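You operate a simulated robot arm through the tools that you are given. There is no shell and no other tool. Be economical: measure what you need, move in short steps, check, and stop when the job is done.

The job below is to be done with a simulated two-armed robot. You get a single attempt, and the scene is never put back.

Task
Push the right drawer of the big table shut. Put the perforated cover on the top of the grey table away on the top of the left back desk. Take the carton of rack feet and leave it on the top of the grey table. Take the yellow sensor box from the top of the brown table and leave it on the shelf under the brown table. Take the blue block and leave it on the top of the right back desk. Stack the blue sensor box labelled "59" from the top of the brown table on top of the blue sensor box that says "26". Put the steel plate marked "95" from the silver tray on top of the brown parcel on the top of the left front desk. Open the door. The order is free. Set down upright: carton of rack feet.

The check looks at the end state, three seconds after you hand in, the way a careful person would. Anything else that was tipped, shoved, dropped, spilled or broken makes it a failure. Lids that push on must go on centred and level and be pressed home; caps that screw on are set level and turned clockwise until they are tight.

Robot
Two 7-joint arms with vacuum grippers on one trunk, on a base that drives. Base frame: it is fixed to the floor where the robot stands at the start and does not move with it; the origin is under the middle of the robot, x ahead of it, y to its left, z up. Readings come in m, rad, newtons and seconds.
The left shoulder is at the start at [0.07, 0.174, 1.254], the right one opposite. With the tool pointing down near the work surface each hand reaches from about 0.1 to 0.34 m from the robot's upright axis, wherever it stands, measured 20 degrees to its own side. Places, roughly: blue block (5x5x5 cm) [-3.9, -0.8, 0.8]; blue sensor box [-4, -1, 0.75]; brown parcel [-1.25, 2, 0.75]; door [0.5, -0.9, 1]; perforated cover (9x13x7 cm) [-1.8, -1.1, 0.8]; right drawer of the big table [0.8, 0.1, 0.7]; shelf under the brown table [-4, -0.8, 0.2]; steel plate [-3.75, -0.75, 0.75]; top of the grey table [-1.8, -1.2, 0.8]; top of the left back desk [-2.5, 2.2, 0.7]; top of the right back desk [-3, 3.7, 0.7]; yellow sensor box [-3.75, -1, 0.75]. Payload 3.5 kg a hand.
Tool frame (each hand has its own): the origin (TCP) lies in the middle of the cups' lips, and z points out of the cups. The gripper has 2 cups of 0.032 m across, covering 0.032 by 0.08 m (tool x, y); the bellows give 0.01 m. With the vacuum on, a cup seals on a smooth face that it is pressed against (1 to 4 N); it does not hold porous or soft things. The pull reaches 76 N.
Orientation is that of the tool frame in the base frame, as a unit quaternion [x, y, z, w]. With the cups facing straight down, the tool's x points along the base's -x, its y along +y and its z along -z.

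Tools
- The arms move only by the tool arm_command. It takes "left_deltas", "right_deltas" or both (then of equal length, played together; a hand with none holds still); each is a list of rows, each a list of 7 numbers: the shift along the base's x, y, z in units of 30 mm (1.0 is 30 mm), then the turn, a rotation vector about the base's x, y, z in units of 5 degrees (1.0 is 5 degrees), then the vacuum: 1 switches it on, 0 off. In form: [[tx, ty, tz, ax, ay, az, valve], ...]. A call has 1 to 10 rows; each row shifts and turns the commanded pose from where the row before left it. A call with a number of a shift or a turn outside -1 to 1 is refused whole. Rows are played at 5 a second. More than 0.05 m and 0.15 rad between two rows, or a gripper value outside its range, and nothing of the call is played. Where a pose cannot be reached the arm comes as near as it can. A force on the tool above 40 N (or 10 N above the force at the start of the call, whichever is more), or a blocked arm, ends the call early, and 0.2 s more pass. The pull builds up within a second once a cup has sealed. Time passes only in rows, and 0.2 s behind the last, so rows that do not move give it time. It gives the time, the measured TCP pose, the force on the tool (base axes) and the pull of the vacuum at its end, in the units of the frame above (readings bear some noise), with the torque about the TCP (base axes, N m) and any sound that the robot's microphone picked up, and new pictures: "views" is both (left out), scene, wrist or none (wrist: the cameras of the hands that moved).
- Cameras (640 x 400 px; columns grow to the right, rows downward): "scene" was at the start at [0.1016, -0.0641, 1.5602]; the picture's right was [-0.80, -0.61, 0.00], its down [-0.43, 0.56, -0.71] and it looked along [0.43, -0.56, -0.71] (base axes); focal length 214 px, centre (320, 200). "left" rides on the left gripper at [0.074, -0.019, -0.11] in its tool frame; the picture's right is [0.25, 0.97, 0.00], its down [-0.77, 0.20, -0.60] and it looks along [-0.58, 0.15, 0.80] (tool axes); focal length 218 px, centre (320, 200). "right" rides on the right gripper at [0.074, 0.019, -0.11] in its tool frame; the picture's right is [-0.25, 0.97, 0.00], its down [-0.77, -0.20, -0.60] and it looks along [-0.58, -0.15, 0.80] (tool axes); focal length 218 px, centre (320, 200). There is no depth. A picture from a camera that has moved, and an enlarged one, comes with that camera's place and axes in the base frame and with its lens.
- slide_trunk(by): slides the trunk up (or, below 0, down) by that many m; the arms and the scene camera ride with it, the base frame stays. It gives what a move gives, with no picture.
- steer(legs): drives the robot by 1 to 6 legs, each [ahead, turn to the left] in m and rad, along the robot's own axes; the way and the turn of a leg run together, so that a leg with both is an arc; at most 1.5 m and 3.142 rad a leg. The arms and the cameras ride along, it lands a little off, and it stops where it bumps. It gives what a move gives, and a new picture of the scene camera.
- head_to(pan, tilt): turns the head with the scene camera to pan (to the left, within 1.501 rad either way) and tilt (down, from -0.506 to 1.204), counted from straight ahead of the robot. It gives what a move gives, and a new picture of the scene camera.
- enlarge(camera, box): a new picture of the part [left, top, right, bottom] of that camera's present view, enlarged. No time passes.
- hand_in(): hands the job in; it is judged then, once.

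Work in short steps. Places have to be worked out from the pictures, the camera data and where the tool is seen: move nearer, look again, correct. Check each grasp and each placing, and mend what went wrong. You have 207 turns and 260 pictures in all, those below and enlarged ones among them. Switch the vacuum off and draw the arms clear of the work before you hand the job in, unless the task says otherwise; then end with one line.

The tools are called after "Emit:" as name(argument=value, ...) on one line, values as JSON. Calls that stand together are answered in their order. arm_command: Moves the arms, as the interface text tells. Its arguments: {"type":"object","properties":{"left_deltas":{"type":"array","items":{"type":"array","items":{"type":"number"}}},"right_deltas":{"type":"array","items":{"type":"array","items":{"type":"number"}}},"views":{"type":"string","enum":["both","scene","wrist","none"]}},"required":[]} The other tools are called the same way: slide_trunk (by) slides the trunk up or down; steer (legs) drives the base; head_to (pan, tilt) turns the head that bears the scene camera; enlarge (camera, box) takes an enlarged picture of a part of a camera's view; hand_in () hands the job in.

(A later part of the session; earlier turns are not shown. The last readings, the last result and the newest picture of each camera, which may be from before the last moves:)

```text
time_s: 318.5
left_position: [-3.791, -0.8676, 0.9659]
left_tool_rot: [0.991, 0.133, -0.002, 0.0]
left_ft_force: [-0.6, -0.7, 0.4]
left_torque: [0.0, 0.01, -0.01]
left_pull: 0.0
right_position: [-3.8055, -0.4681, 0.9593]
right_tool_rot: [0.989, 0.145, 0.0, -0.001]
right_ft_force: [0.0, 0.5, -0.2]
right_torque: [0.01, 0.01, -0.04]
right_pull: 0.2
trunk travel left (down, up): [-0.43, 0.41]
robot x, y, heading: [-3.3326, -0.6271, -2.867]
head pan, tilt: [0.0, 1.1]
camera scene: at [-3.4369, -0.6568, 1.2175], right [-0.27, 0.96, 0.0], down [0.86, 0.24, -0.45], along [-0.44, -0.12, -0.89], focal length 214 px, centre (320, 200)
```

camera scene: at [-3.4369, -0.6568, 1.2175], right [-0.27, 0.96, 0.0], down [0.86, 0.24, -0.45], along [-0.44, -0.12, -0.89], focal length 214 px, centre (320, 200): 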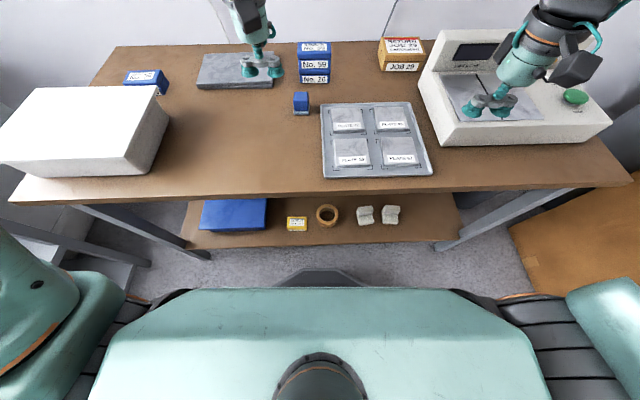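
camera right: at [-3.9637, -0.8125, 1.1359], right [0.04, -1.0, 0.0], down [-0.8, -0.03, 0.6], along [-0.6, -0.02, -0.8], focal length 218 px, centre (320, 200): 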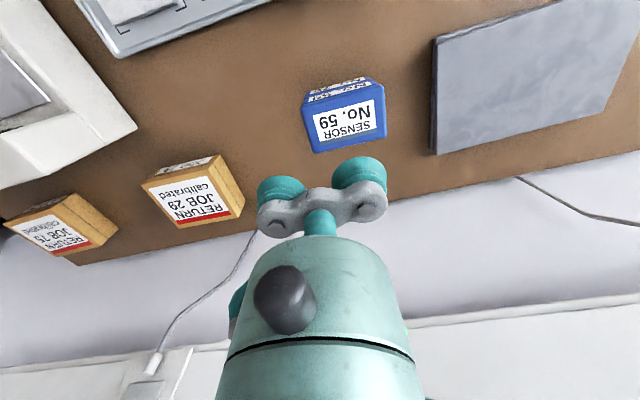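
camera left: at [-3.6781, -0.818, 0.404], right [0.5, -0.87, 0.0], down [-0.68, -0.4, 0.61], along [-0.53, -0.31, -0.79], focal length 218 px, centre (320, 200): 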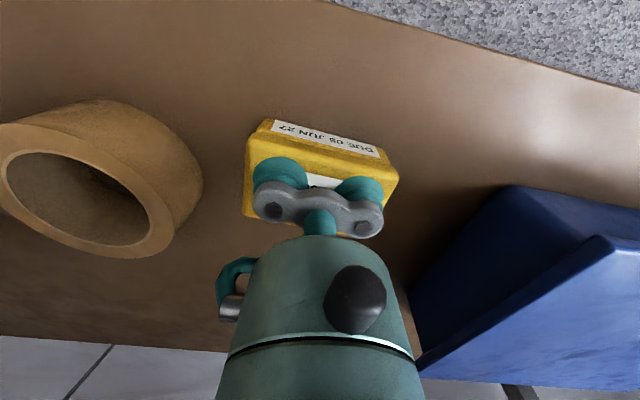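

Now I bring both hands over their items: the left over the block, offset so one cup is centred on it, and the right over Plate 95.

Emit:
arm_command(left_deltas=[[-0.7, 0.057, -0.3, 0, 0, 0, 0], [-0.7, 0.057, -0.3, 0, 0, 0, 0], [-0.7, 0.057, -0.3, 0, 0, 0, 0], [-0.7, 0.057, -0.3, 0, 0, 0, 0], [-0.7, 0.057, -0.3, 0, 0, 0, 0]], right_deltas=[[-0.757, -0.886, 0, 0, 0, 0, 0], [-0.757, -0.886, 0, 0, 0, 0, 0], [-0.757, -0.886, 0, 0, 0, 0, 0], [-0.757, -0.886, -0.5, 0, 0, 0, 0], [-0.757, -0.886, -0.5, 0, 0, 0, 0]], views="both")

```text
time_s: 319.7
left_position: [-3.8983, -0.8617, 0.921]
left_tool_rot: [0.991, 0.133, -0.002, 0.001]
left_ft_force: [-0.5, 0.0, -0.8]
left_torque: [0.02, 0.0, 0.02]
left_pull: 0.1
right_position: [-3.9211, -0.6006, 0.9283]
right_tool_rot: [0.989, 0.145, 0.001, -0.003]
right_ft_force: [0.6, -0.2, -0.1]
right_torque: [0.05, -0.02, 0.02]
right_pull: 0.1
trunk travel left (down, up): [-0.43, 0.41]
robot x, y, heading: [-3.3317, -0.6285, -2.868]
head pan, tilt: [0.0, 1.1]
camera scene: at [-3.4386, -0.6581, 1.2173], right [-0.27, 0.96, 0.0], down [0.86, 0.24, -0.45], along [-0.44, -0.12, -0.89], focal length 214 px, centre (320, 200)
camera right: at [-3.8454, -0.5986, 1.0389], right [0.04, -1.0, 0.0], down [-0.8, -0.03, 0.6], along [-0.6, -0.02, -0.8], focal length 218 px, centre (320, 200)
camera left: at [-3.8308, -0.8252, 1.0314], right [0.5, -0.87, 0.0], down [-0.69, -0.4, 0.61], along [-0.53, -0.3, -0.79], focal length 218 px, centre (320, 200)
```

scene: 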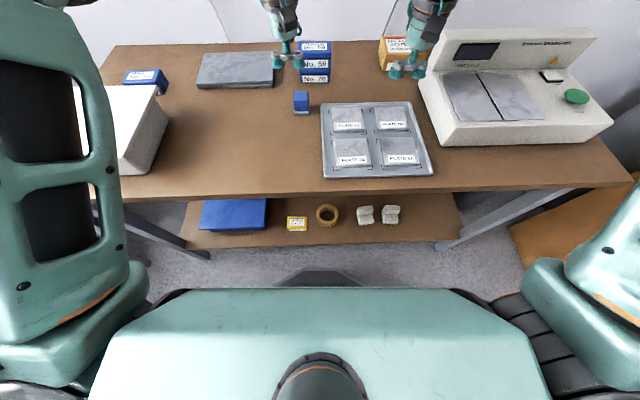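
right: 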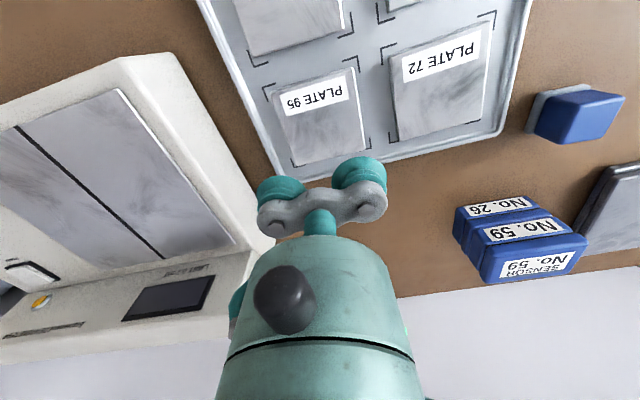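
left: 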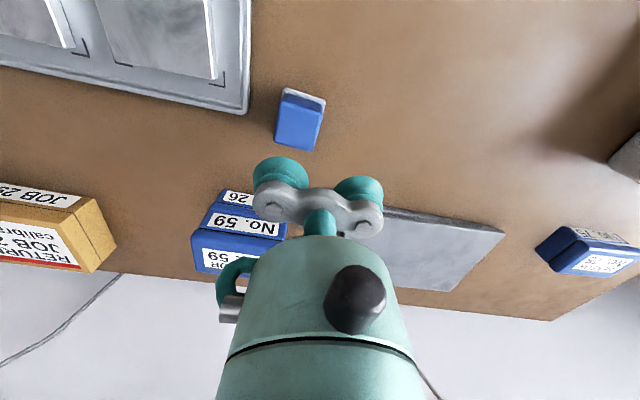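

The block's top centre is near (-3.893, -0.838, 0.846). The plate is about 8 cm square, centred at (-3.912, -0.602). I lower the left hand onto the block and meanwhile turn the right tool 45°, so both its cups fit on the plate's diagonal.

Emit:
arm_command(left_deltas=[[0.2, 0.03, -0.5, 0, 0, 0, 1], [0.2, 0, -0.8, 0, 0, 0, 1], [0, 0, -0.6, 0, 0, 0, 1], [0, 0, -0.2, 0, 0, 0, 1], [0, 0, -0.2, 0, 0, 0, 1], [0, 0, -0.15, 0, 0, 0, 1], [0, 0, -0.15, 0, 0, 0, 1], [0, 0, -0.12, 0, 0, 0, 1], [0, 0, 0, 0, 0, 0, 1], [0, 0, 0, 0, 0, 0, 1]], right_deltas=[[0.3, -0.05, 0, 0, 0, 1, 0], [0, 0, 0, 0, 0, 1, 0], [0, 0, 0, 0, 0, 1, 0], [0, 0, 0, 0, 0, 1, 0], [0, 0, 0, 0, 0, 1, 0], [0, 0, 0, 0, 0, 1, 0], [0, 0, 0, 0, 0, 1, 0], [0, 0, 0, 0, 0, 1, 0], [0, 0, 0, 0, 0, 1, 0], [0, 0, 0, 0, 0, 0, 0]], views="wrist")

```text
time_s: 321.9
left_position: [-3.8835, -0.8602, 0.8395]
left_tool_rot: [0.991, 0.133, -0.003, 0.001]
left_ft_force: [-0.1, -0.7, 2.6]
left_torque: [0.04, 0.0, 0.0]
left_pull: 0.1
right_position: [-3.9103, -0.6025, 0.9292]
right_tool_rot: [0.859, 0.513, -0.001, -0.001]
right_ft_force: [0.6, 1.1, 0.0]
right_torque: [0.0, 0.01, -0.02]
right_pull: 0.0
trunk travel left (down, up): [-0.43, 0.41]
robot x, y, heading: [-3.3295, -0.6265, -2.865]
head pan, tilt: [0.0, 1.1]
camera right: at [-3.8581, -0.5462, 1.0399], right [0.73, -0.68, 0.0], down [-0.54, -0.58, 0.6], along [-0.41, -0.44, -0.8], focal length 218 px, centre (320, 200)
camera left: at [-3.8172, -0.8221, 0.9506], right [0.5, -0.87, 0.0], down [-0.69, -0.4, 0.61], along [-0.53, -0.3, -0.79], focal length 218 px, centre (320, 200)
```

right: 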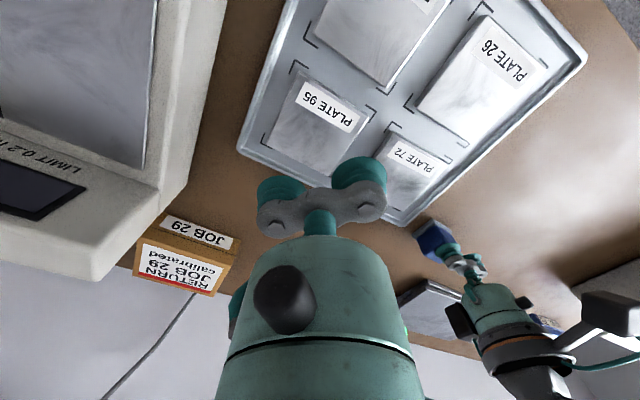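
left: 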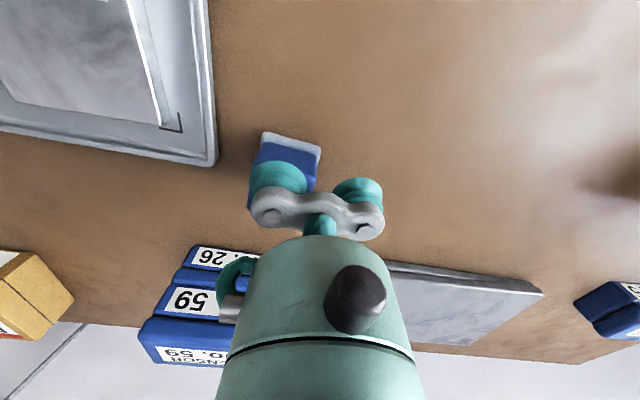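

The left hand just touches but hasn't sealed. I trim by 2 mm and press slightly more.

Emit:
arm_command(left_deltas=[[-0.07, -0.06, -0.08, 0, 0, 0, 1], [0, 0, -0.08, 0, 0, 0, 1], [0, 0, -0.08, 0, 0, 0, 1], [0, 0, -0.08, 0, 0, 0, 1], [0, 0, 0, 0, 0, 0, 1], [0, 0, 0, 0, 0, 0, 1]], views="none")

```text
time_s: 323.3
left_position: [-3.8857, -0.8599, 0.8319]
left_tool_rot: [0.991, 0.133, -0.004, 0.0]
left_ft_force: [0.1, -2.2, 10.0]
left_torque: [0.17, 0.03, 0.0]
left_pull: 0.1
right_position: [-3.91, -0.6012, 0.9306]
right_tool_rot: [0.859, 0.513, -0.002, -0.001]
right_ft_force: [0.7, 0.0, 0.4]
right_torque: [-0.01, 0.03, 0.04]
right_pull: 0.0
trunk travel left (down, up): [-0.43, 0.41]
robot x, y, heading: [-3.3274, -0.6306, -2.867]
head pan, tilt: [0.0, 1.1]
```

Pressed at 10 N without sealing. The torque says the block's centre lies about 6 mm to the -y side of the cup. I lift slightly, shift, and press again.

Emit:
arm_command(left_deltas=[[0, 0, 0.4, 0, 0, 0, 1], [0.08, -0.2, 0, 0, 0, 0, 1], [0, 0, -0.15, 0, 0, 0, 1], [0, 0, -0.1, 0, 0, 0, 1], [0, 0, -0.1, 0, 0, 0, 1], [0, 0, -0.1, 0, 0, 0, 1], [0, 0, 0, 0, 0, 0, 1], [0, 0, 0, 0, 0, 0, 1]], views="wrist")

```text
time_s: 325.1
left_position: [-3.8835, -0.8658, 0.831]
left_tool_rot: [0.991, 0.133, -0.004, 0.001]
left_ft_force: [-0.6, 1.6, 18.0]
left_torque: [0.22, 0.03, 0.01]
left_pull: 0.0
right_position: [-3.9091, -0.6005, 0.9296]
right_tool_rot: [0.859, 0.513, -0.002, -0.001]
right_ft_force: [-0.3, 0.5, 0.5]
right_torque: [-0.03, -0.02, 0.03]
right_pull: 0.1
trunk travel left (down, up): [-0.43, 0.41]
robot x, y, heading: [-3.3338, -0.6286, -2.867]
head pan, tilt: [0.0, 1.1]
camera left: at [-3.8157, -0.8289, 0.9411], right [0.5, -0.87, 0.0], down [-0.69, -0.4, 0.61], along [-0.53, -0.3, -0.79], focal length 218 px, centre (320, 200)
```

left: 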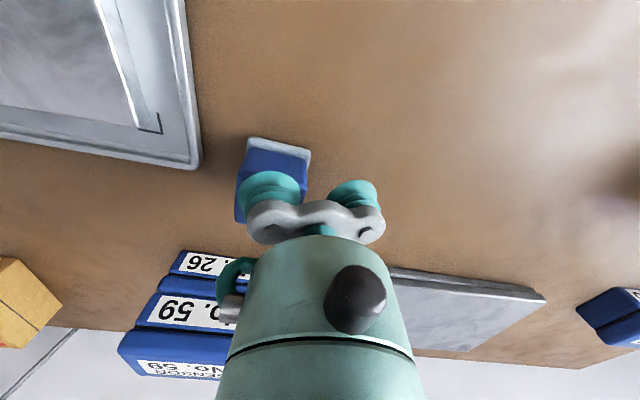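

Centred, but still no seal. I look closely at the block's surface.

Emit:
enlarge(camera="left", box=[200, 120, 360, 220])

Emit:
enlarge(camera="right", box=[400, 200, 560, 300])

```text
4.00 times, centred on (280, 170) of left
camera zoom: at [-3.8157, -0.8289, 0.9411], right [0.5, -0.87, 0.0], down [-0.69, -0.4, 0.61], along [-0.53, -0.3, -0.79], focal length 873 px, centre (480, 320)
```

zoom: 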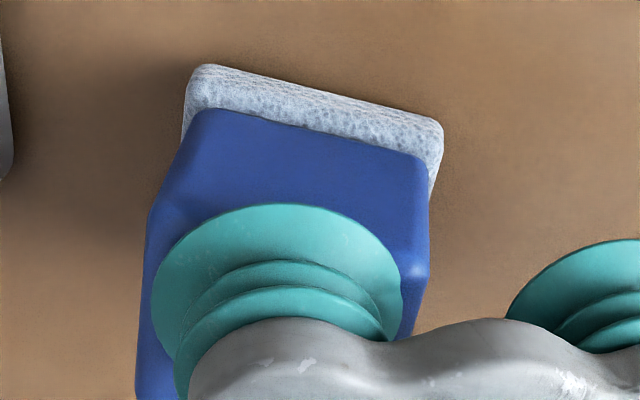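

```text
4.00 times, centred on (480, 250) of right
camera zoom: at [-3.8567, -0.5454, 1.0407], right [0.73, -0.68, 0.0], down [-0.54, -0.58, 0.61], along [-0.41, -0.44, -0.8], focal length 873 px, centre (-320, 0)
```

zoom: 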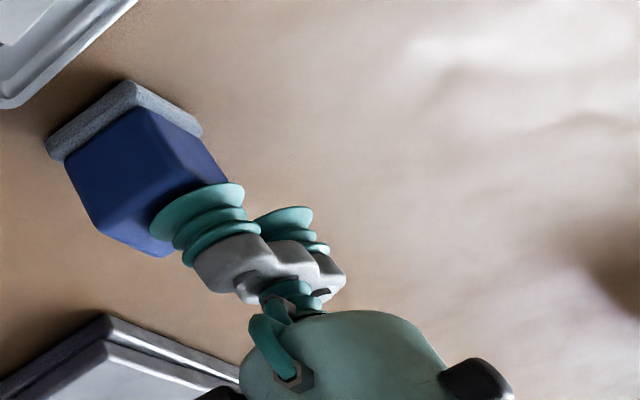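

Now it's clear: the cup sits on the front edge of the block's top, because the face I saw was its front side. I move 16 mm further in and press again.

Emit:
arm_command(left_deltas=[[0, 0, 0.6, 0, 0, 0, 1], [-0.55, -0.05, 0, 0, 0, 0, 1], [0, 0, -0.15, 0, 0, 0, 1], [0, 0, -0.1, 0, 0, 0, 1], [0, 0, -0.1, 0, 0, 0, 1], [0, 0, -0.1, 0, 0, 0, 1], [0, 0, -0.1, 0, 0, 0, 1], [0, 0, 0, 0, 0, 0, 1], [0, 0, 0, 0, 0, 0, 1]], views="none")

```text
time_s: 327.1
left_position: [-3.8997, -0.8673, 0.8312]
left_tool_rot: [0.991, 0.134, -0.005, 0.002]
left_ft_force: [-5.4, -0.5, 31.6]
left_torque: [1.08, 0.45, 0.01]
left_pull: 38.4
right_position: [-3.9089, -0.6021, 0.9312]
right_tool_rot: [0.858, 0.513, -0.002, -0.001]
right_ft_force: [0.3, 0.8, -0.7]
right_torque: [0.0, -0.01, 0.01]
right_pull: 0.1
trunk travel left (down, up): [-0.43, 0.41]
robot x, y, heading: [-3.3313, -0.625, -2.866]
head pan, tilt: [0.0, 1.1]
```

The block is gripped (one cup, 38 N). I lift it and lower the right hand onto Plate 95.

Emit:
arm_command(left_deltas=[[0, 0, 0.3, 0, 0, 0, 1], [0, 0, 0.7, 0, 0, 0, 1], [0, 0, 1, 0, 0, 0, 1], [0, 0, 0.5, 0, 0, 0, 1], [0, 0, 0, 0, 0, 0, 1], [0, 0, 0, 0, 0, 0, 1], [0, 0, 0, 0, 0, 0, 1], [0, 0, 0, 0, 0, 0, 1], [0, 0, 0, 0, 0, 0, 1], [0, 0, 0, 0, 0, 0, 1]], right_deltas=[[0, 0.1, -0.9, 0, 0, 0, 1], [0, 0, -0.9, 0, 0, 0, 1], [0, 0, -0.6, 0, 0, 0, 1], [0, 0, -0.3, 0, 0, 0, 1], [0, 0, -0.2, 0, 0, 0, 1], [0, 0, -0.15, 0, 0, 0, 1], [0, 0, -0.15, 0, 0, 0, 1], [0, 0, -0.15, 0, 0, 0, 1], [0, 0, -0.15, 0, 0, 0, 1], [0, 0, -0.15, 0, 0, 0, 1]], views="none")

```text
time_s: 329.3
left_position: [-3.9002, -0.868, 0.9042]
left_tool_rot: [0.991, 0.133, -0.002, 0.0]
left_ft_force: [0.2, 0.0, -0.4]
left_torque: [0.9, 0.22, 0.0]
left_pull: 38.5
right_position: [-3.9107, -0.5993, 0.819]
right_tool_rot: [0.858, 0.513, -0.001, 0.0]
right_ft_force: [-0.2, -0.8, 0.4]
right_torque: [-0.01, -0.03, 0.02]
right_pull: 75.8
trunk travel left (down, up): [-0.43, 0.41]
robot x, y, heading: [-3.3274, -0.6261, -2.868]
head pan, tilt: [0.0, 1.1]
```

Plate 95 is sealed on both cups. I lift it and raise the trunk, then check both grips.

Emit:
arm_command(right_deltas=[[0, 0, 0.3, 0, 0, 0, 1], [0, 0, 0.7, 0, 0, 0, 1], [0, 0, 1, 0, 0, 0, 1], [0, 0, 0.8, 0, 0, 0, 1]], views="none")

Emit:
slide_trunk(by=0.25)

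Emit:
steer(legs=[[-0.4, 0]])

Emit:
head_to(pan=0, tilt=0.6)

```text
time_s: 330.3
left_position: [-3.9006, -0.869, 0.9048]
left_tool_rot: [0.991, 0.133, -0.003, 0.0]
left_ft_force: [0.4, 0.5, 0.3]
left_torque: [0.92, 0.26, 0.0]
left_pull: 38.0
right_position: [-3.9109, -0.6, 0.9042]
right_tool_rot: [0.858, 0.514, 0.0, 0.0]
right_ft_force: [0.9, 0.1, -5.5]
right_torque: [-0.01, -0.08, -0.02]
right_pull: 75.8
trunk travel left (down, up): [-0.43, 0.41]
robot x, y, heading: [-3.3288, -0.6265, -2.865]
head pan, tilt: [0.0, 1.1]
```

```text
time_s: 332.9
left_position: [-3.9018, -0.8692, 1.1553]
left_tool_rot: [0.991, 0.132, -0.003, 0.001]
left_ft_force: [0.6, -0.2, -0.2]
left_torque: [0.9, 0.22, -0.02]
left_pull: 37.6
right_position: [-3.9121, -0.5991, 1.1532]
right_tool_rot: [0.859, 0.512, 0.0, -0.001]
right_ft_force: [-0.4, 0.1, -5.2]
right_torque: [0.06, -0.03, 0.03]
right_pull: 75.9
trunk travel left (down, up): [-0.68, 0.16]
robot x, y, heading: [-3.3291, -0.6261, -2.864]
head pan, tilt: [0.0, 1.1]
```

```text
time_s: 335.4
left_position: [-3.5193, -0.762, 1.1549]
left_tool_rot: [0.991, 0.132, -0.003, 0.0]
left_ft_force: [-0.1, -0.5, -0.4]
left_torque: [0.86, 0.24, 0.01]
left_pull: 37.6
right_position: [-3.5307, -0.4906, 1.1519]
right_tool_rot: [0.859, 0.512, 0.001, -0.001]
right_ft_force: [-0.3, -0.7, -5.5]
right_torque: [0.04, -0.06, 0.03]
right_pull: 75.3
trunk travel left (down, up): [-0.68, 0.16]
robot x, y, heading: [-2.9479, -0.5211, -2.863]
head pan, tilt: [0.0, 1.1]
camera scene: at [-3.0561, -0.5495, 1.4673], right [-0.27, 0.96, 0.0], down [0.86, 0.24, -0.45], along [-0.44, -0.12, -0.89], focal length 214 px, centre (320, 200)
```

scene: 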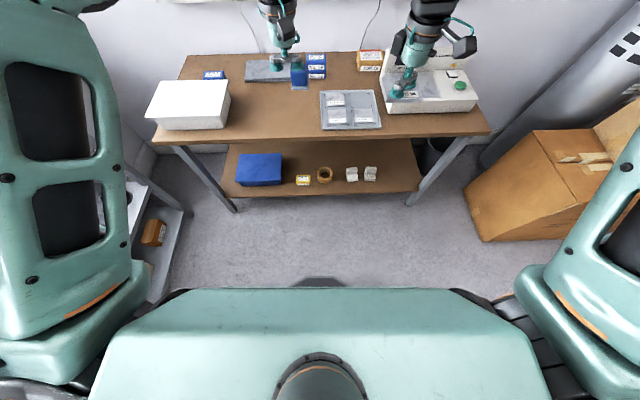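

```text
time_s: 336.3
left_position: [-3.5199, -0.7607, 1.1556]
left_tool_rot: [0.991, 0.133, -0.003, 0.0]
left_ft_force: [1.4, 0.2, 0.1]
left_torque: [0.89, 0.25, -0.03]
left_pull: 38.1
right_position: [-3.5297, -0.4911, 1.1527]
right_tool_rot: [0.859, 0.511, 0.0, -0.001]
right_ft_force: [-0.2, 0.0, -6.2]
right_torque: [0.07, -0.09, 0.01]
right_pull: 75.3
trunk travel left (down, up): [-0.68, 0.16]
robot x, y, heading: [-2.9491, -0.5199, -2.866]
head pan, tilt: [0.0, 0.6]
camera scene: at [-3.0799, -0.5562, 1.5059], right [-0.27, 0.96, 0.0], down [0.55, 0.15, -0.82], along [-0.79, -0.22, -0.57], focal length 214 px, centre (320, 200)
```

scene: 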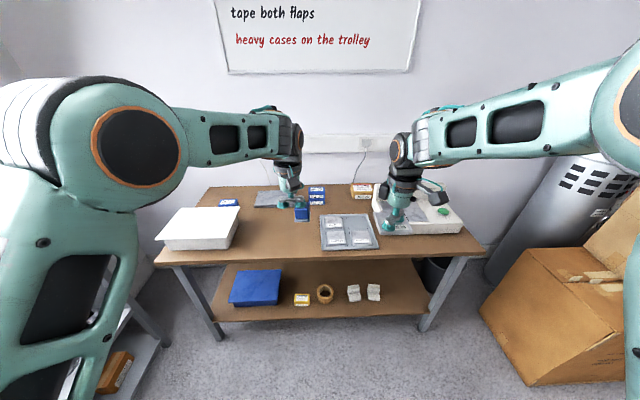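

Both items are held. Next I head toward the right back desk; I drive to the aisle mouth and look.

Emit:
steer(legs=[[0, -1.45], [0.85, 0], [0, -0.1]])

Emit:
head_to(pan=0, tilt=0.3)

```text
time_s: 344.9
left_position: [-3.5195, 0.8363, 1.1545]
left_tool_rot: [0.799, -0.601, -0.002, -0.002]
left_ft_force: [0.0, -0.1, 0.4]
left_torque: [0.23, -0.92, 0.04]
left_pull: 37.6
right_position: [-3.2507, 0.8493, 1.1527]
right_tool_rot: [0.971, -0.239, 0.002, -0.002]
right_ft_force: [-0.7, 0.6, -5.7]
right_torque: [-0.04, -0.02, 0.02]
right_pull: 75.7
trunk travel left (down, up): [-0.68, 0.16]
robot x, y, heading: [-3.2707, 0.2686, 1.861]
head pan, tilt: [0.0, 0.6]
camera scene: at [-3.3087, 0.4015, 1.5061], right [0.96, 0.28, 0.0], down [0.16, -0.54, -0.82], along [-0.23, 0.79, -0.57], focal length 214 px, centre (320, 200)
```

scene: 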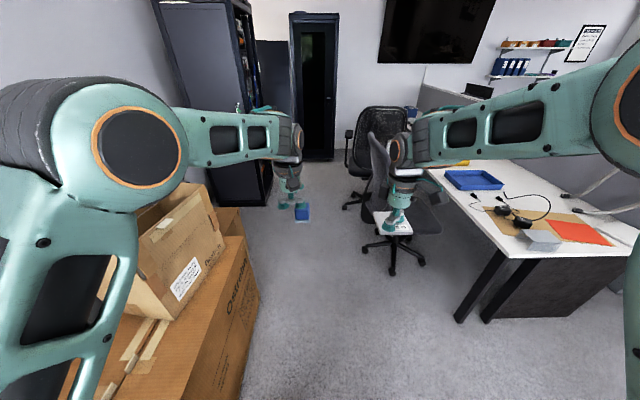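

```text
time_s: 345.7
left_position: [-3.5171, 0.8368, 1.1541]
left_tool_rot: [0.799, -0.601, -0.003, -0.001]
left_ft_force: [0.4, 0.1, -0.4]
left_torque: [0.23, -0.89, 0.01]
left_pull: 37.5
right_position: [-3.2482, 0.8504, 1.1532]
right_tool_rot: [0.971, -0.238, 0.0, 0.0]
right_ft_force: [0.6, -0.2, -5.5]
right_torque: [-0.08, -0.01, -0.01]
right_pull: 75.6
trunk travel left (down, up): [-0.68, 0.16]
robot x, y, heading: [-3.2738, 0.2677, 1.855]
head pan, tilt: [0.0, 0.3]
camera scene: at [-3.3064, 0.4077, 1.5334], right [0.96, 0.28, 0.0], down [0.08, -0.28, -0.95], along [-0.27, 0.92, -0.3], focal length 214 px, centre (320, 200)
```

scene: 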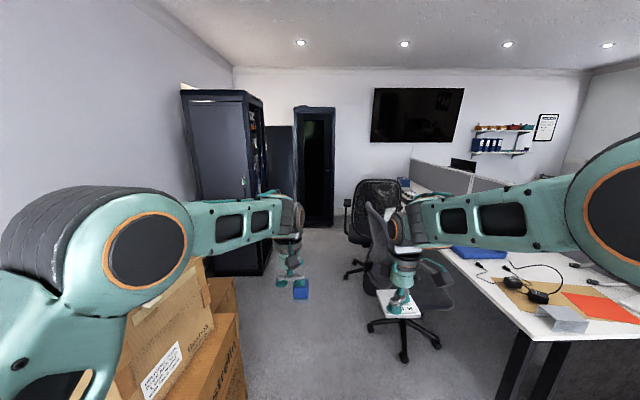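

The aisle between the boxes/cabinet and the chairs is about 0.9 m wide at floor level. With the arms above chair height and the left arm straightened forward, I can pass along F≈-3.19. I straighten the left arm, raise the trunk, and shift onto that line.

Emit:
arm_command(left_deltas=[[-0.8, 0.1, 0, 0, 0, 0, 1], [-0.8, 0.1, 0, 0, 0, 0, 1], [-0.8, 0.1, 0, 0, 0, 0, 1], [-0.8, 0.3, 0, 0, 0, 0, 1], [-0.8, 0.3, 0, 0, 0, 0, 1], [-0.8, 0.3, 0, 0, 0, 0, 1]], views="none")

Emit:
slide_trunk(by=0.14)

Emit:
steer(legs=[[0, 0.27], [0.4, 0], [0, -0.28]])

Emit:
head_to(pan=0, tilt=0.7)

```text
time_s: 347.1
left_position: [-3.6634, 0.8728, 1.1535]
left_tool_rot: [0.799, -0.602, -0.002, -0.001]
left_ft_force: [-0.1, 0.4, 0.9]
left_torque: [0.27, -0.87, 0.03]
left_pull: 38.1
right_position: [-3.2506, 0.8512, 1.1525]
right_tool_rot: [0.971, -0.239, 0.001, 0.0]
right_ft_force: [-0.5, -0.2, -6.1]
right_torque: [-0.07, -0.04, -0.03]
right_pull: 75.3
trunk travel left (down, up): [-0.68, 0.16]
robot x, y, heading: [-3.2658, 0.2665, 1.855]
head pan, tilt: [0.0, 0.3]
```

```text
time_s: 348.8
left_position: [-3.6615, 0.8723, 1.2932]
left_tool_rot: [0.8, -0.6, -0.003, -0.002]
left_ft_force: [-0.9, 0.0, 0.3]
left_torque: [0.22, -0.9, 0.03]
left_pull: 38.1
right_position: [-3.2491, 0.8516, 1.2913]
right_tool_rot: [0.971, -0.238, 0.001, -0.001]
right_ft_force: [-0.2, 0.5, -5.3]
right_torque: [-0.07, -0.04, -0.01]
right_pull: 75.1
trunk travel left (down, up): [-0.82, 0.02]
robot x, y, heading: [-3.2701, 0.2657, 1.857]
head pan, tilt: [0.0, 0.3]
```

```text
time_s: 352.9
left_position: [-3.9593, 1.149, 1.2941]
left_tool_rot: [0.841, -0.542, -0.001, -0.003]
left_ft_force: [0.4, -0.1, -1.2]
left_torque: [0.37, -0.87, 0.03]
left_pull: 37.5
right_position: [-3.5473, 1.1861, 1.2932]
right_tool_rot: [0.986, -0.168, 0.002, -0.002]
right_ft_force: [0.6, 0.7, -5.3]
right_torque: [-0.03, -0.04, 0.02]
right_pull: 75.0
trunk travel left (down, up): [-0.82, 0.02]
robot x, y, heading: [-3.4809, 0.6087, 2.001]
head pan, tilt: [0.0, 0.3]
stopped in leg 3: the robot was blocked; the commanded pose is now the measured one
camera scene: at [-3.5437, 0.7387, 1.6736], right [0.91, 0.42, 0.0], down [0.13, -0.27, -0.96], along [-0.4, 0.87, -0.3], focal length 214 px, centre (320, 200)
```

scene: 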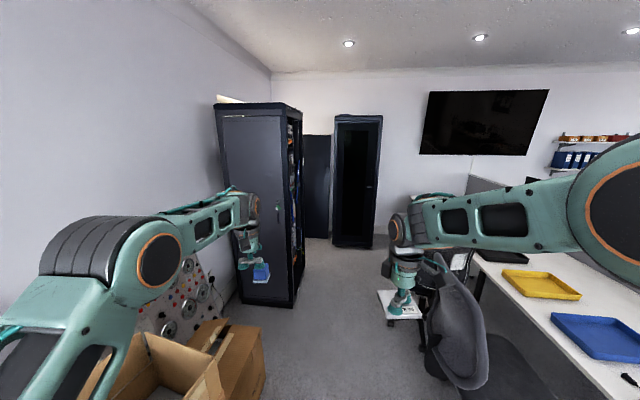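

```text
time_s: 353.7
left_position: [-3.9541, 1.1539, 1.295]
left_tool_rot: [0.84, -0.543, -0.003, -0.001]
left_ft_force: [-0.8, -0.2, 0.5]
left_torque: [0.4, -0.81, 0.04]
left_pull: 37.5
right_position: [-3.5419, 1.1894, 1.2925]
right_tool_rot: [0.986, -0.169, 0.0, 0.0]
right_ft_force: [0.5, 1.4, -6.0]
right_torque: [-0.08, -0.01, -0.02]
right_pull: 75.4
trunk travel left (down, up): [-0.82, 0.02]
robot x, y, heading: [-3.4811, 0.6108, 2.006]
head pan, tilt: [0.0, 0.7]
camera scene: at [-3.5342, 0.7352, 1.6374], right [0.91, 0.42, 0.0], down [0.27, -0.59, -0.76], along [-0.32, 0.69, -0.64], focal length 214 px, centre (320, 200)
```

scene: 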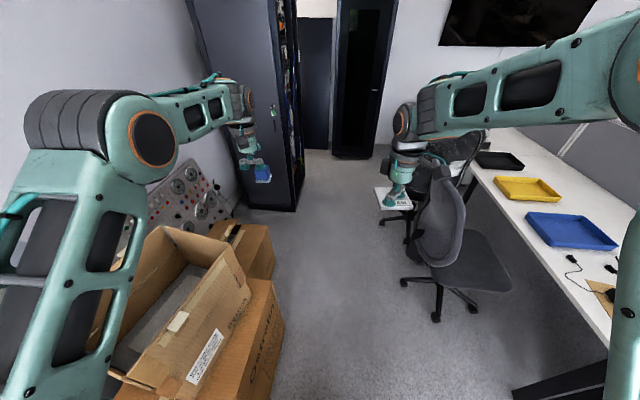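

The base brushed the boxes while turning. I back off, realign a few centimetres to the right, and pass the boxes before shifting left.

Emit:
steer(legs=[[-0.3, 0], [0, -0.16], [1.1, 0]])

Emit:
head_to(pan=0, tilt=0.6)

```text
time_s: 361.6
left_position: [-4.0245, 1.9915, 1.295]
left_tool_rot: [0.793, -0.61, -0.002, -0.002]
left_ft_force: [0.6, 0.8, -0.4]
left_torque: [0.24, -0.88, 0.03]
left_pull: 37.7
right_position: [-3.6122, 1.9611, 1.2938]
right_tool_rot: [0.969, -0.248, 0.001, 0.0]
right_ft_force: [0.4, 0.1, -5.6]
right_torque: [-0.05, -0.03, 0.0]
right_pull: 75.4
trunk travel left (down, up): [-0.82, 0.02]
robot x, y, heading: [-3.644, 1.378, 1.843]
head pan, tilt: [0.0, 0.7]
camera scene: at [-3.6786, 1.511, 1.6375], right [0.96, 0.27, 0.0], down [0.17, -0.62, -0.77], along [-0.2, 0.74, -0.64], focal length 214 px, centre (320, 200)
```

scene: 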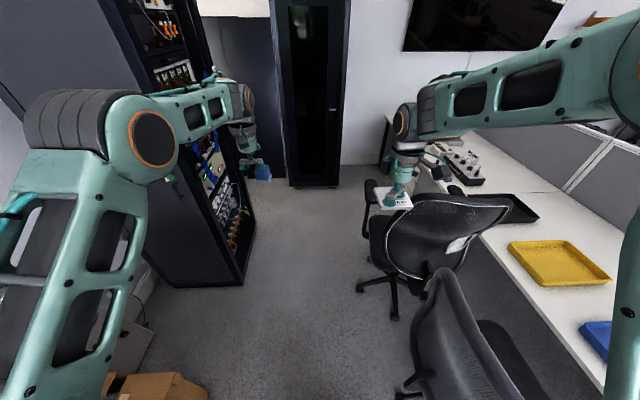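

```text
time_s: 362.3
left_position: [-4.0249, 1.9921, 1.2941]
left_tool_rot: [0.793, -0.61, -0.003, -0.001]
left_ft_force: [-0.3, -0.3, 0.0]
left_torque: [0.21, -0.88, -0.02]
left_pull: 37.2
right_position: [-3.6117, 1.9603, 1.2929]
right_tool_rot: [0.969, -0.249, 0.001, -0.001]
right_ft_force: [-0.5, -0.3, -6.4]
right_torque: [-0.04, -0.05, 0.02]
right_pull: 75.0
trunk travel left (down, up): [-0.82, 0.02]
robot x, y, heading: [-3.6455, 1.3804, 1.841]
head pan, tilt: [0.0, 0.6]
camera scene: at [-3.6797, 1.515, 1.646], right [0.96, 0.27, 0.0], down [0.15, -0.55, -0.82], along [-0.22, 0.79, -0.57], focal length 214 px, centre (320, 200)
```

scene: 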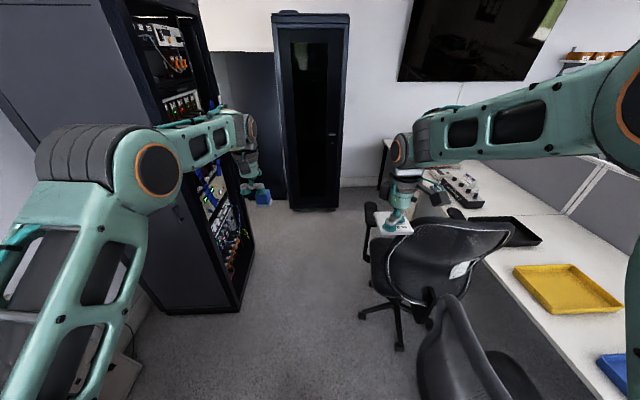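

I passed the boxes. The chair leg ahead is at F≈-2.82 and the cabinet at F≈-3.74, so I shift to the middle line F≈-3.26 now.

Emit:
steer(legs=[[0, 0.25], [0.5, 0], [0, -0.245]])

Emit:
head_to(pan=-0.1, tilt=0.9)

```text
time_s: 366.9
left_position: [-4.2791, 2.4232, 1.2943]
left_tool_rot: [0.794, -0.608, -0.002, -0.001]
left_ft_force: [0.1, 0.4, 0.2]
left_torque: [0.22, -0.87, 0.0]
left_pull: 37.8
right_position: [-3.8653, 2.3942, 1.2923]
right_tool_rot: [0.97, -0.245, 0.001, 0.0]
right_ft_force: [-0.1, -0.8, -6.3]
right_torque: [-0.03, -0.03, 0.0]
right_pull: 75.0
trunk travel left (down, up): [-0.82, 0.02]
robot x, y, heading: [-3.8913, 1.8127, 1.846]
head pan, tilt: [0.0, 0.6]
camera scene: at [-3.9308, 1.9483, 1.6459], right [0.96, 0.27, 0.0], down [0.16, -0.54, -0.82], along [-0.22, 0.79, -0.57], focal length 214 px, centre (320, 200)
```

scene: 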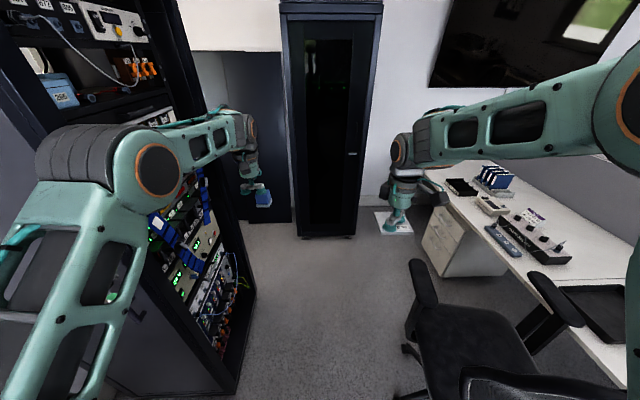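

```text
time_s: 367.7
left_position: [-4.2766, 2.4228, 1.2937]
left_tool_rot: [0.795, -0.607, -0.002, -0.002]
left_ft_force: [0.2, -0.3, 0.1]
left_torque: [0.22, -0.87, 0.02]
left_pull: 37.5
right_position: [-3.8645, 2.3926, 1.2922]
right_tool_rot: [0.969, -0.246, 0.0, 0.0]
right_ft_force: [-0.4, -0.7, -6.7]
right_torque: [-0.04, -0.01, 0.0]
right_pull: 75.8
trunk travel left (down, up): [-0.82, 0.02]
robot x, y, heading: [-3.8952, 1.8123, 1.843]
head pan, tilt: [-0.099, 0.901]
camera scene: at [-3.9173, 1.9367, 1.6213], right [0.98, 0.18, 0.0], down [0.14, -0.77, -0.62], along [-0.11, 0.61, -0.78], focal length 214 px, centre (320, 200)
```

scene: 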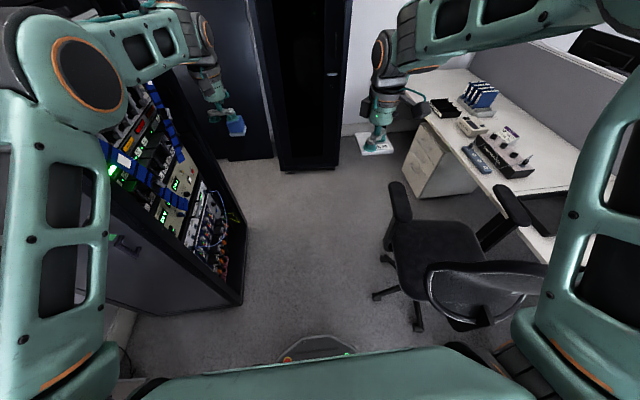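

Margins look fine. I drive straight past the cabinet and chair, then turn right toward the right back desk.

Emit:
steer(legs=[[1.05, 0], [0, -0.98]])

Emit:
head_to(pan=-0.1, tilt=0.8)

```text
time_s: 372.7
left_position: [-4.5514, 3.3962, 1.2942]
left_tool_rot: [0.795, -0.607, 0.003, 0.002]
left_ft_force: [0.2, -0.4, 0.0]
left_torque: [0.25, -0.89, 0.0]
left_pull: 37.9
right_position: [-4.1404, 3.3698, 1.2913]
right_tool_rot: [0.969, -0.246, 0.002, 0.001]
right_ft_force: [-0.4, -0.1, -6.2]
right_torque: [-0.08, 0.0, 0.02]
right_pull: 75.3
trunk travel left (down, up): [-0.82, 0.02]
robot x, y, heading: [-4.169, 2.7878, 1.843]
head pan, tilt: [-0.099, 0.901]
stopped in leg 1: the force on the tool passed its limit at 104 N (the readings are from after the stop); the commanded pose is now the measured one
camera scene: at [-4.1942, 2.9132, 1.6213], right [0.98, 0.18, 0.0], down [0.14, -0.77, -0.62], along [-0.11, 0.61, -0.78], focal length 214 px, centre (320, 200)
```

scene: 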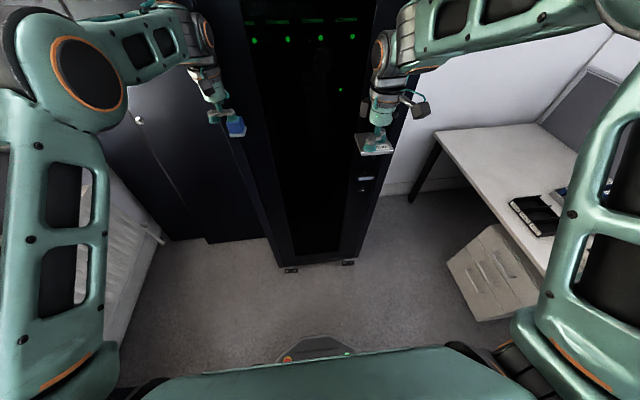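

```text
time_s: 373.4
left_position: [-4.5524, 3.3962, 1.2949]
left_tool_rot: [0.794, -0.607, 0.003, 0.003]
left_ft_force: [-0.2, -1.5, -1.3]
left_torque: [0.28, -0.81, 0.05]
left_pull: 37.8
right_position: [-4.1403, 3.3701, 1.2924]
right_tool_rot: [0.969, -0.246, 0.002, -0.001]
right_ft_force: [0.0, -0.3, -6.5]
right_torque: [-0.07, -0.03, 0.0]
right_pull: 75.5
trunk travel left (down, up): [-0.82, 0.02]
robot x, y, heading: [-4.1703, 2.7854, 1.848]
head pan, tilt: [-0.099, 0.799]
camera scene: at [-4.1952, 2.9182, 1.6292], right [0.98, 0.18, 0.0], down [0.13, -0.71, -0.7], along [-0.12, 0.69, -0.72], focal length 214 px, centre (320, 200)
```

scene: 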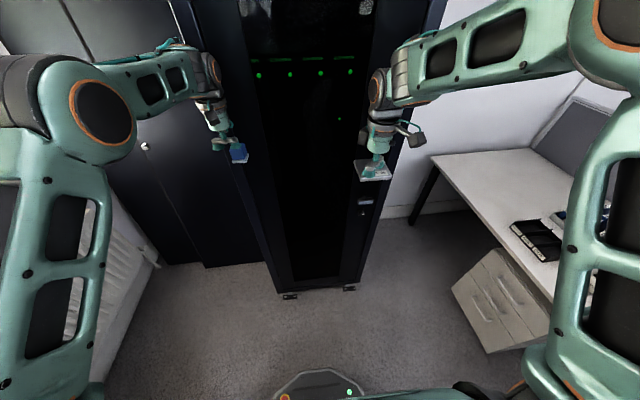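

The left hand touched the tall cabinet's front; both items are still held. I back off 7 cm, turn right, and move diagonally into the space beside the right back desk.

Emit:
steer(legs=[[-0.07, 0], [0, -0.92]])

Emit:
steer(legs=[[0.5, 0]])

```text
time_s: 376.8
left_position: [-3.9061, 3.3962, 1.2961]
left_tool_rot: [-0.448, 0.894, -0.002, -0.003]
left_ft_force: [-0.6, -0.6, -0.5]
left_torque: [-0.52, -0.71, 0.02]
left_pull: 37.3
right_position: [-3.6744, 3.0541, 1.2912]
right_tool_rot: [0.763, -0.647, 0.002, 0.0]
right_ft_force: [0.0, -1.0, -5.5]
right_torque: [-0.04, 0.02, 0.04]
right_pull: 75.3
trunk travel left (down, up): [-0.82, 0.02]
robot x, y, heading: [-4.1526, 2.7222, 0.934]
head pan, tilt: [-0.099, 0.799]
camera scene: at [-4.0643, 2.8229, 1.6292], right [0.74, -0.67, 0.0], down [-0.48, -0.53, -0.7], along [0.47, 0.52, -0.72], focal length 214 px, centre (320, 200)
```

scene: 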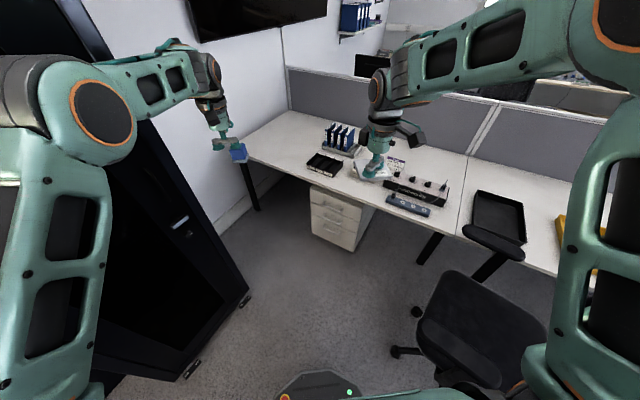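

```text
time_s: 379.7
left_position: [-3.6107, 3.7968, 1.295]
left_tool_rot: [-0.448, 0.894, -0.002, -0.003]
left_ft_force: [0.2, -0.1, 0.9]
left_torque: [-0.55, -0.75, 0.04]
left_pull: 37.2
right_position: [-3.3795, 3.455, 1.2922]
right_tool_rot: [0.763, -0.646, 0.001, 0.0]
right_ft_force: [-0.3, -0.3, -6.6]
right_torque: [-0.04, -0.01, 0.01]
right_pull: 75.1
trunk travel left (down, up): [-0.82, 0.02]
robot x, y, heading: [-3.858, 3.1219, 0.934]
head pan, tilt: [-0.099, 0.799]
camera scene: at [-3.7706, 3.2232, 1.6294], right [0.74, -0.67, 0.0], down [-0.48, -0.53, -0.7], along [0.47, 0.52, -0.72], focal length 214 px, centre (320, 200)
```

scene: 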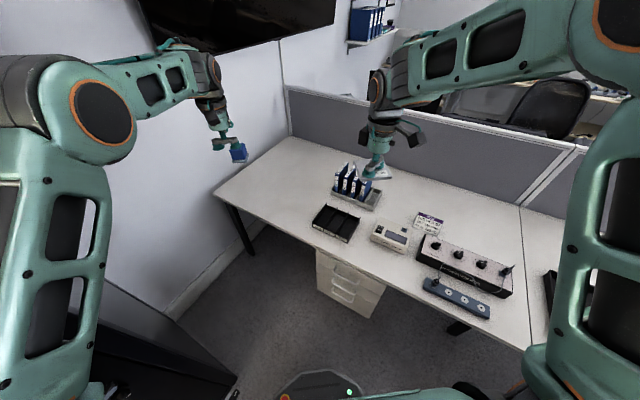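

A clear spot is at the far-left end of this desk. I drive 0.3 m closer, pull the right hand in and up so the plate clears the items, then lower.

Emit:
arm_command(right_deltas=[[-0.59, -0.8, 0.7, 0, 0, 0, 1], [-0.59, -0.8, 0.7, 0, 0, 0, 1], [-0.59, -0.8, 0.7, 0, 0, 0, 1], [-0.59, -0.8, 0.7, 0, 0, 0, 1], [-0.59, -0.8, 0.7, 0, 0, 0, 1]], views="none")

Emit:
steer(legs=[[0.3, 0]])

Emit:
slide_trunk(by=-0.36)

Emit:
head_to(pan=0.1, tilt=0.8)

```text
time_s: 380.9
left_position: [-3.6118, 3.7944, 1.2959]
left_tool_rot: [-0.448, 0.894, -0.001, -0.003]
left_ft_force: [-0.8, 0.2, 0.1]
left_torque: [-0.54, -0.73, 0.02]
left_pull: 37.3
right_position: [-3.4692, 3.3352, 1.3979]
right_tool_rot: [0.764, -0.646, 0.001, -0.001]
right_ft_force: [-0.7, -0.6, -5.8]
right_torque: [-0.03, -0.01, 0.05]
right_pull: 74.9
right hand out of reach, approached as far as the arm can: row 3
trunk travel left (down, up): [-0.82, 0.02]
robot x, y, heading: [-3.8571, 3.1252, 0.932]
head pan, tilt: [-0.099, 0.799]
```

```text
time_s: 382.9
left_position: [-3.437, 4.0383, 1.2973]
left_tool_rot: [-0.449, 0.893, 0.0, -0.002]
left_ft_force: [-0.6, 0.0, -1.3]
left_torque: [-0.54, -0.73, 0.02]
left_pull: 37.6
right_position: [-3.2938, 3.5781, 1.3982]
right_tool_rot: [0.764, -0.645, 0.002, 0.0]
right_ft_force: [-0.7, 0.3, -5.4]
right_torque: [-0.04, 0.01, 0.02]
right_pull: 75.1
trunk travel left (down, up): [-0.82, 0.02]
robot x, y, heading: [-3.6822, 3.3665, 0.942]
head pan, tilt: [-0.099, 0.799]
camera scene: at [-3.5948, 3.4639, 1.6295], right [0.74, -0.67, 0.0], down [-0.48, -0.53, -0.7], along [0.47, 0.52, -0.72], focal length 214 px, centre (320, 200)
```

scene: 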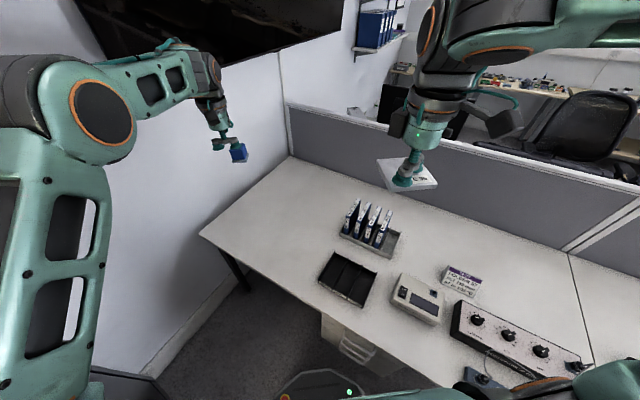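

```text
time_s: 386.4
left_position: [-3.4365, 4.0392, 0.9338]
left_tool_rot: [-0.449, 0.893, -0.001, -0.003]
left_ft_force: [-0.7, -0.6, -1.3]
left_torque: [-0.58, -0.71, 0.04]
left_pull: 37.4
right_position: [-3.2926, 3.5801, 1.0378]
right_tool_rot: [0.764, -0.645, 0.002, 0.0]
right_ft_force: [0.4, 0.2, -5.5]
right_torque: [-0.04, 0.04, 0.02]
right_pull: 74.9
trunk travel left (down, up): [-0.46, 0.38]
robot x, y, heading: [-3.6784, 3.3638, 0.938]
head pan, tilt: [-0.099, 0.799]
```

```text
time_s: 387.1
left_position: [-3.4364, 4.0396, 0.9352]
left_tool_rot: [-0.449, 0.893, -0.001, -0.003]
left_ft_force: [-0.9, 0.5, -1.4]
left_torque: [-0.52, -0.73, 0.02]
left_pull: 37.9
right_position: [-3.2908, 3.5787, 1.0376]
right_tool_rot: [0.764, -0.645, 0.002, 0.001]
right_ft_force: [0.7, 1.0, -6.3]
right_torque: [-0.03, 0.01, 0.05]
right_pull: 75.3
trunk travel left (down, up): [-0.46, 0.38]
robot x, y, heading: [-3.68, 3.3647, 0.942]
head pan, tilt: [0.099, 0.799]
camera scene: at [-3.6059, 3.4754, 1.2692], right [0.86, -0.51, 0.0], down [-0.36, -0.62, -0.7], along [0.35, 0.6, -0.72], focal length 214 px, centre (320, 200)
```

scene: 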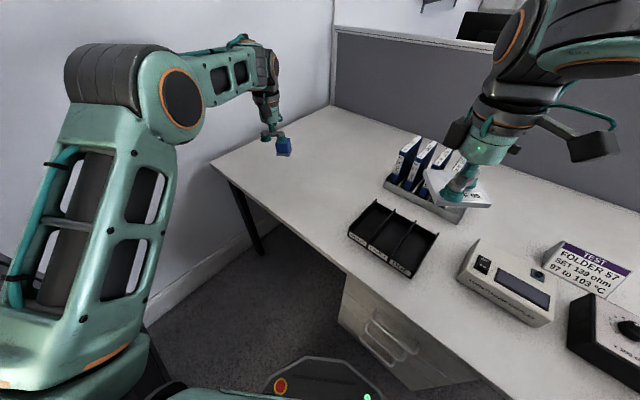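

The block is above the desk edge area at F≈-2.21. I move it 18 cm inward and lower it in steps.

Emit:
arm_command(left_deltas=[[0.96, 0.27, 0, 0, 0, 0, 1], [0.96, 0.27, 0, 0, 0, 0, 1], [0.96, 0.27, 0, 0, 0, 0, 1], [0.96, 0.27, 0, 0, 0, 0, 1], [0.96, 0.27, -0.5, 0, 0, 0, 1], [0.96, 0.27, -1, 0, 0, 0, 1], [0, 0, -1, 0, 0, 0, 1], [0, 0, -1, 0, 0, 0, 1], [0, 0, -0.7, 0, 0, 0, 1]], views="scene")

```text
time_s: 389.1
left_position: [-3.3337, 4.0265, 0.8115]
left_tool_rot: [-0.449, 0.893, -0.003, -0.004]
left_ft_force: [-0.1, 0.0, -0.4]
left_torque: [-0.52, -0.71, 0.01]
left_pull: 38.2
left hand out of reach, approached as far as the arm can: row 3, 4, 5, 6
right_position: [-3.2913, 3.58, 1.0369]
right_tool_rot: [0.764, -0.645, 0.001, 0.001]
right_ft_force: [0.7, 0.4, -6.0]
right_torque: [-0.05, 0.04, 0.04]
right_pull: 76.0
trunk travel left (down, up): [-0.46, 0.38]
robot x, y, heading: [-3.6809, 3.365, 0.938]
head pan, tilt: [0.099, 0.799]
camera scene: at [-3.6055, 3.4756, 1.2691], right [0.86, -0.51, 0.0], down [-0.36, -0.62, -0.7], along [0.35, 0.6, -0.72], focal length 214 px, centre (320, 200)
```

scene: 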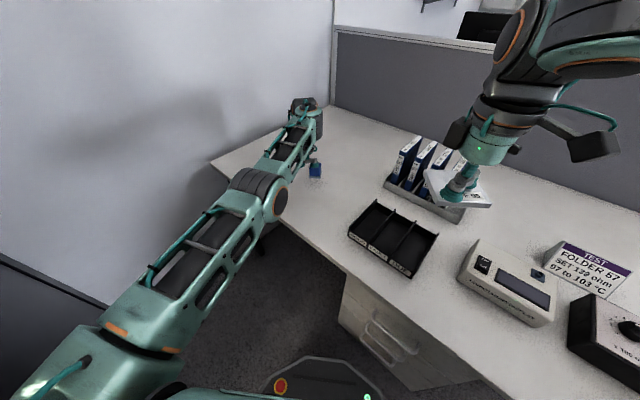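

The arm is at full stretch, but the block is well over the desk (F≈-2.115, about 13 cm inside). I lower to contact.

Emit:
arm_command(left_deltas=[[0, 0, -0.4, 0, 0, 0, 1], [0, 0, -0.3, 0, 0, 0, 1], [0, 0, -0.2, 0, 0, 0, 1], [0, 0, -0.15, 0, 0, 0, 1], [0, 0, -0.15, 0, 0, 0, 1], [0, 0, -0.15, 0, 0, 0, 1], [0, 0, -0.15, 0, 0, 0, 1], [0, 0, -0.15, 0, 0, 0, 1]], views="wrist")

```text
time_s: 390.9
left_position: [-3.3361, 4.0262, 0.7661]
left_tool_rot: [-0.45, 0.893, 0.0, 0.0]
left_ft_force: [5.3, 4.1, 30.4]
left_torque: [-0.57, -1.02, 0.03]
left_pull: 38.2
right_position: [-3.2917, 3.5773, 1.0386]
right_tool_rot: [0.764, -0.645, 0.001, -0.001]
right_ft_force: [-0.5, 0.0, -5.2]
right_torque: [-0.04, 0.05, 0.07]
right_pull: 75.8
trunk travel left (down, up): [-0.46, 0.38]
robot x, y, heading: [-3.6791, 3.3639, 0.942]
head pan, tilt: [0.099, 0.799]
camera left: at [-3.3625, 3.9548, 0.8779], right [-0.93, 0.37, 0.0], down [0.3, 0.74, 0.6], along [0.23, 0.56, -0.8], focal length 218 px, centre (320, 200)
```

left: 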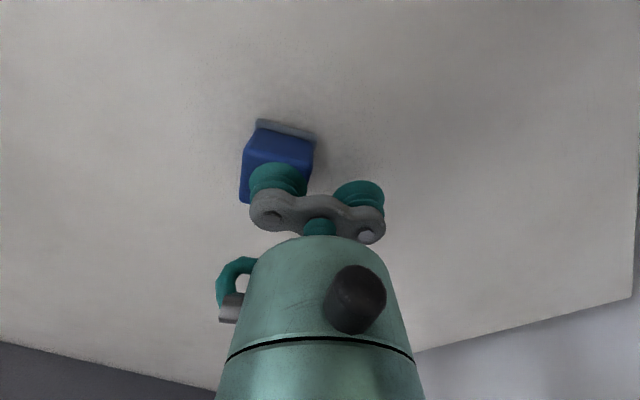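

The block is on the desk at 30 N contact. I release and lift.

Emit:
arm_command(left_deltas=[[0, 0, 0.15, 0, 0, 0, 0], [0, 0, 0, 0, 0, 0, 0], [0, 0, 0, 0, 0, 0, 0], [0, 0, 0, 0, 0, 0, 0], [0, 0, 0.3, 0, 0, 0, 0], [0, 0, 0.7, 0, 0, 0, 0], [0, 0, 1, 0, 0, 0, 0], [0, 0, 1, 0, 0, 0, 0], [0, 0, 1, 0, 0, 0, 0], [0, 0, 1, 0, 0, 0, 0]], views="wrist")

```text
time_s: 393.1
left_position: [-3.3368, 4.022, 0.9162]
left_tool_rot: [-0.449, 0.893, -0.001, -0.004]
left_ft_force: [0.3, 0.3, 0.6]
left_torque: [0.03, 0.01, 0.03]
left_pull: 0.1
left hand out of reach, approached as far as the arm can: row 10
right_position: [-3.2912, 3.579, 1.0368]
right_tool_rot: [0.764, -0.645, 0.001, 0.0]
right_ft_force: [-0.9, -0.6, -5.4]
right_torque: [-0.05, 0.03, 0.04]
right_pull: 75.2
trunk travel left (down, up): [-0.46, 0.38]
robot x, y, heading: [-3.676, 3.3612, 0.941]
head pan, tilt: [0.099, 0.799]
camera left: at [-3.365, 3.9521, 1.0276], right [-0.93, 0.37, 0.0], down [0.3, 0.74, 0.6], along [0.22, 0.56, -0.8], focal length 218 px, centre (320, 200)
```

left: 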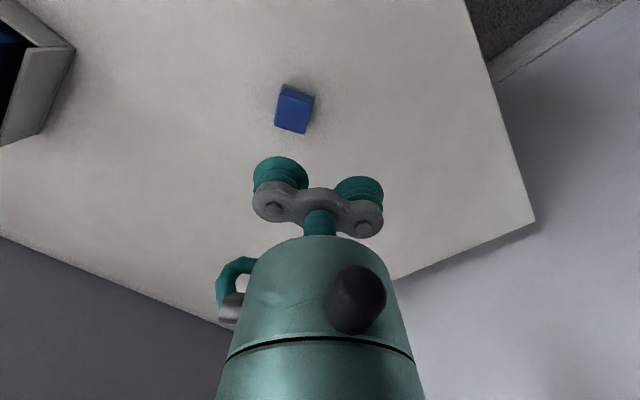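

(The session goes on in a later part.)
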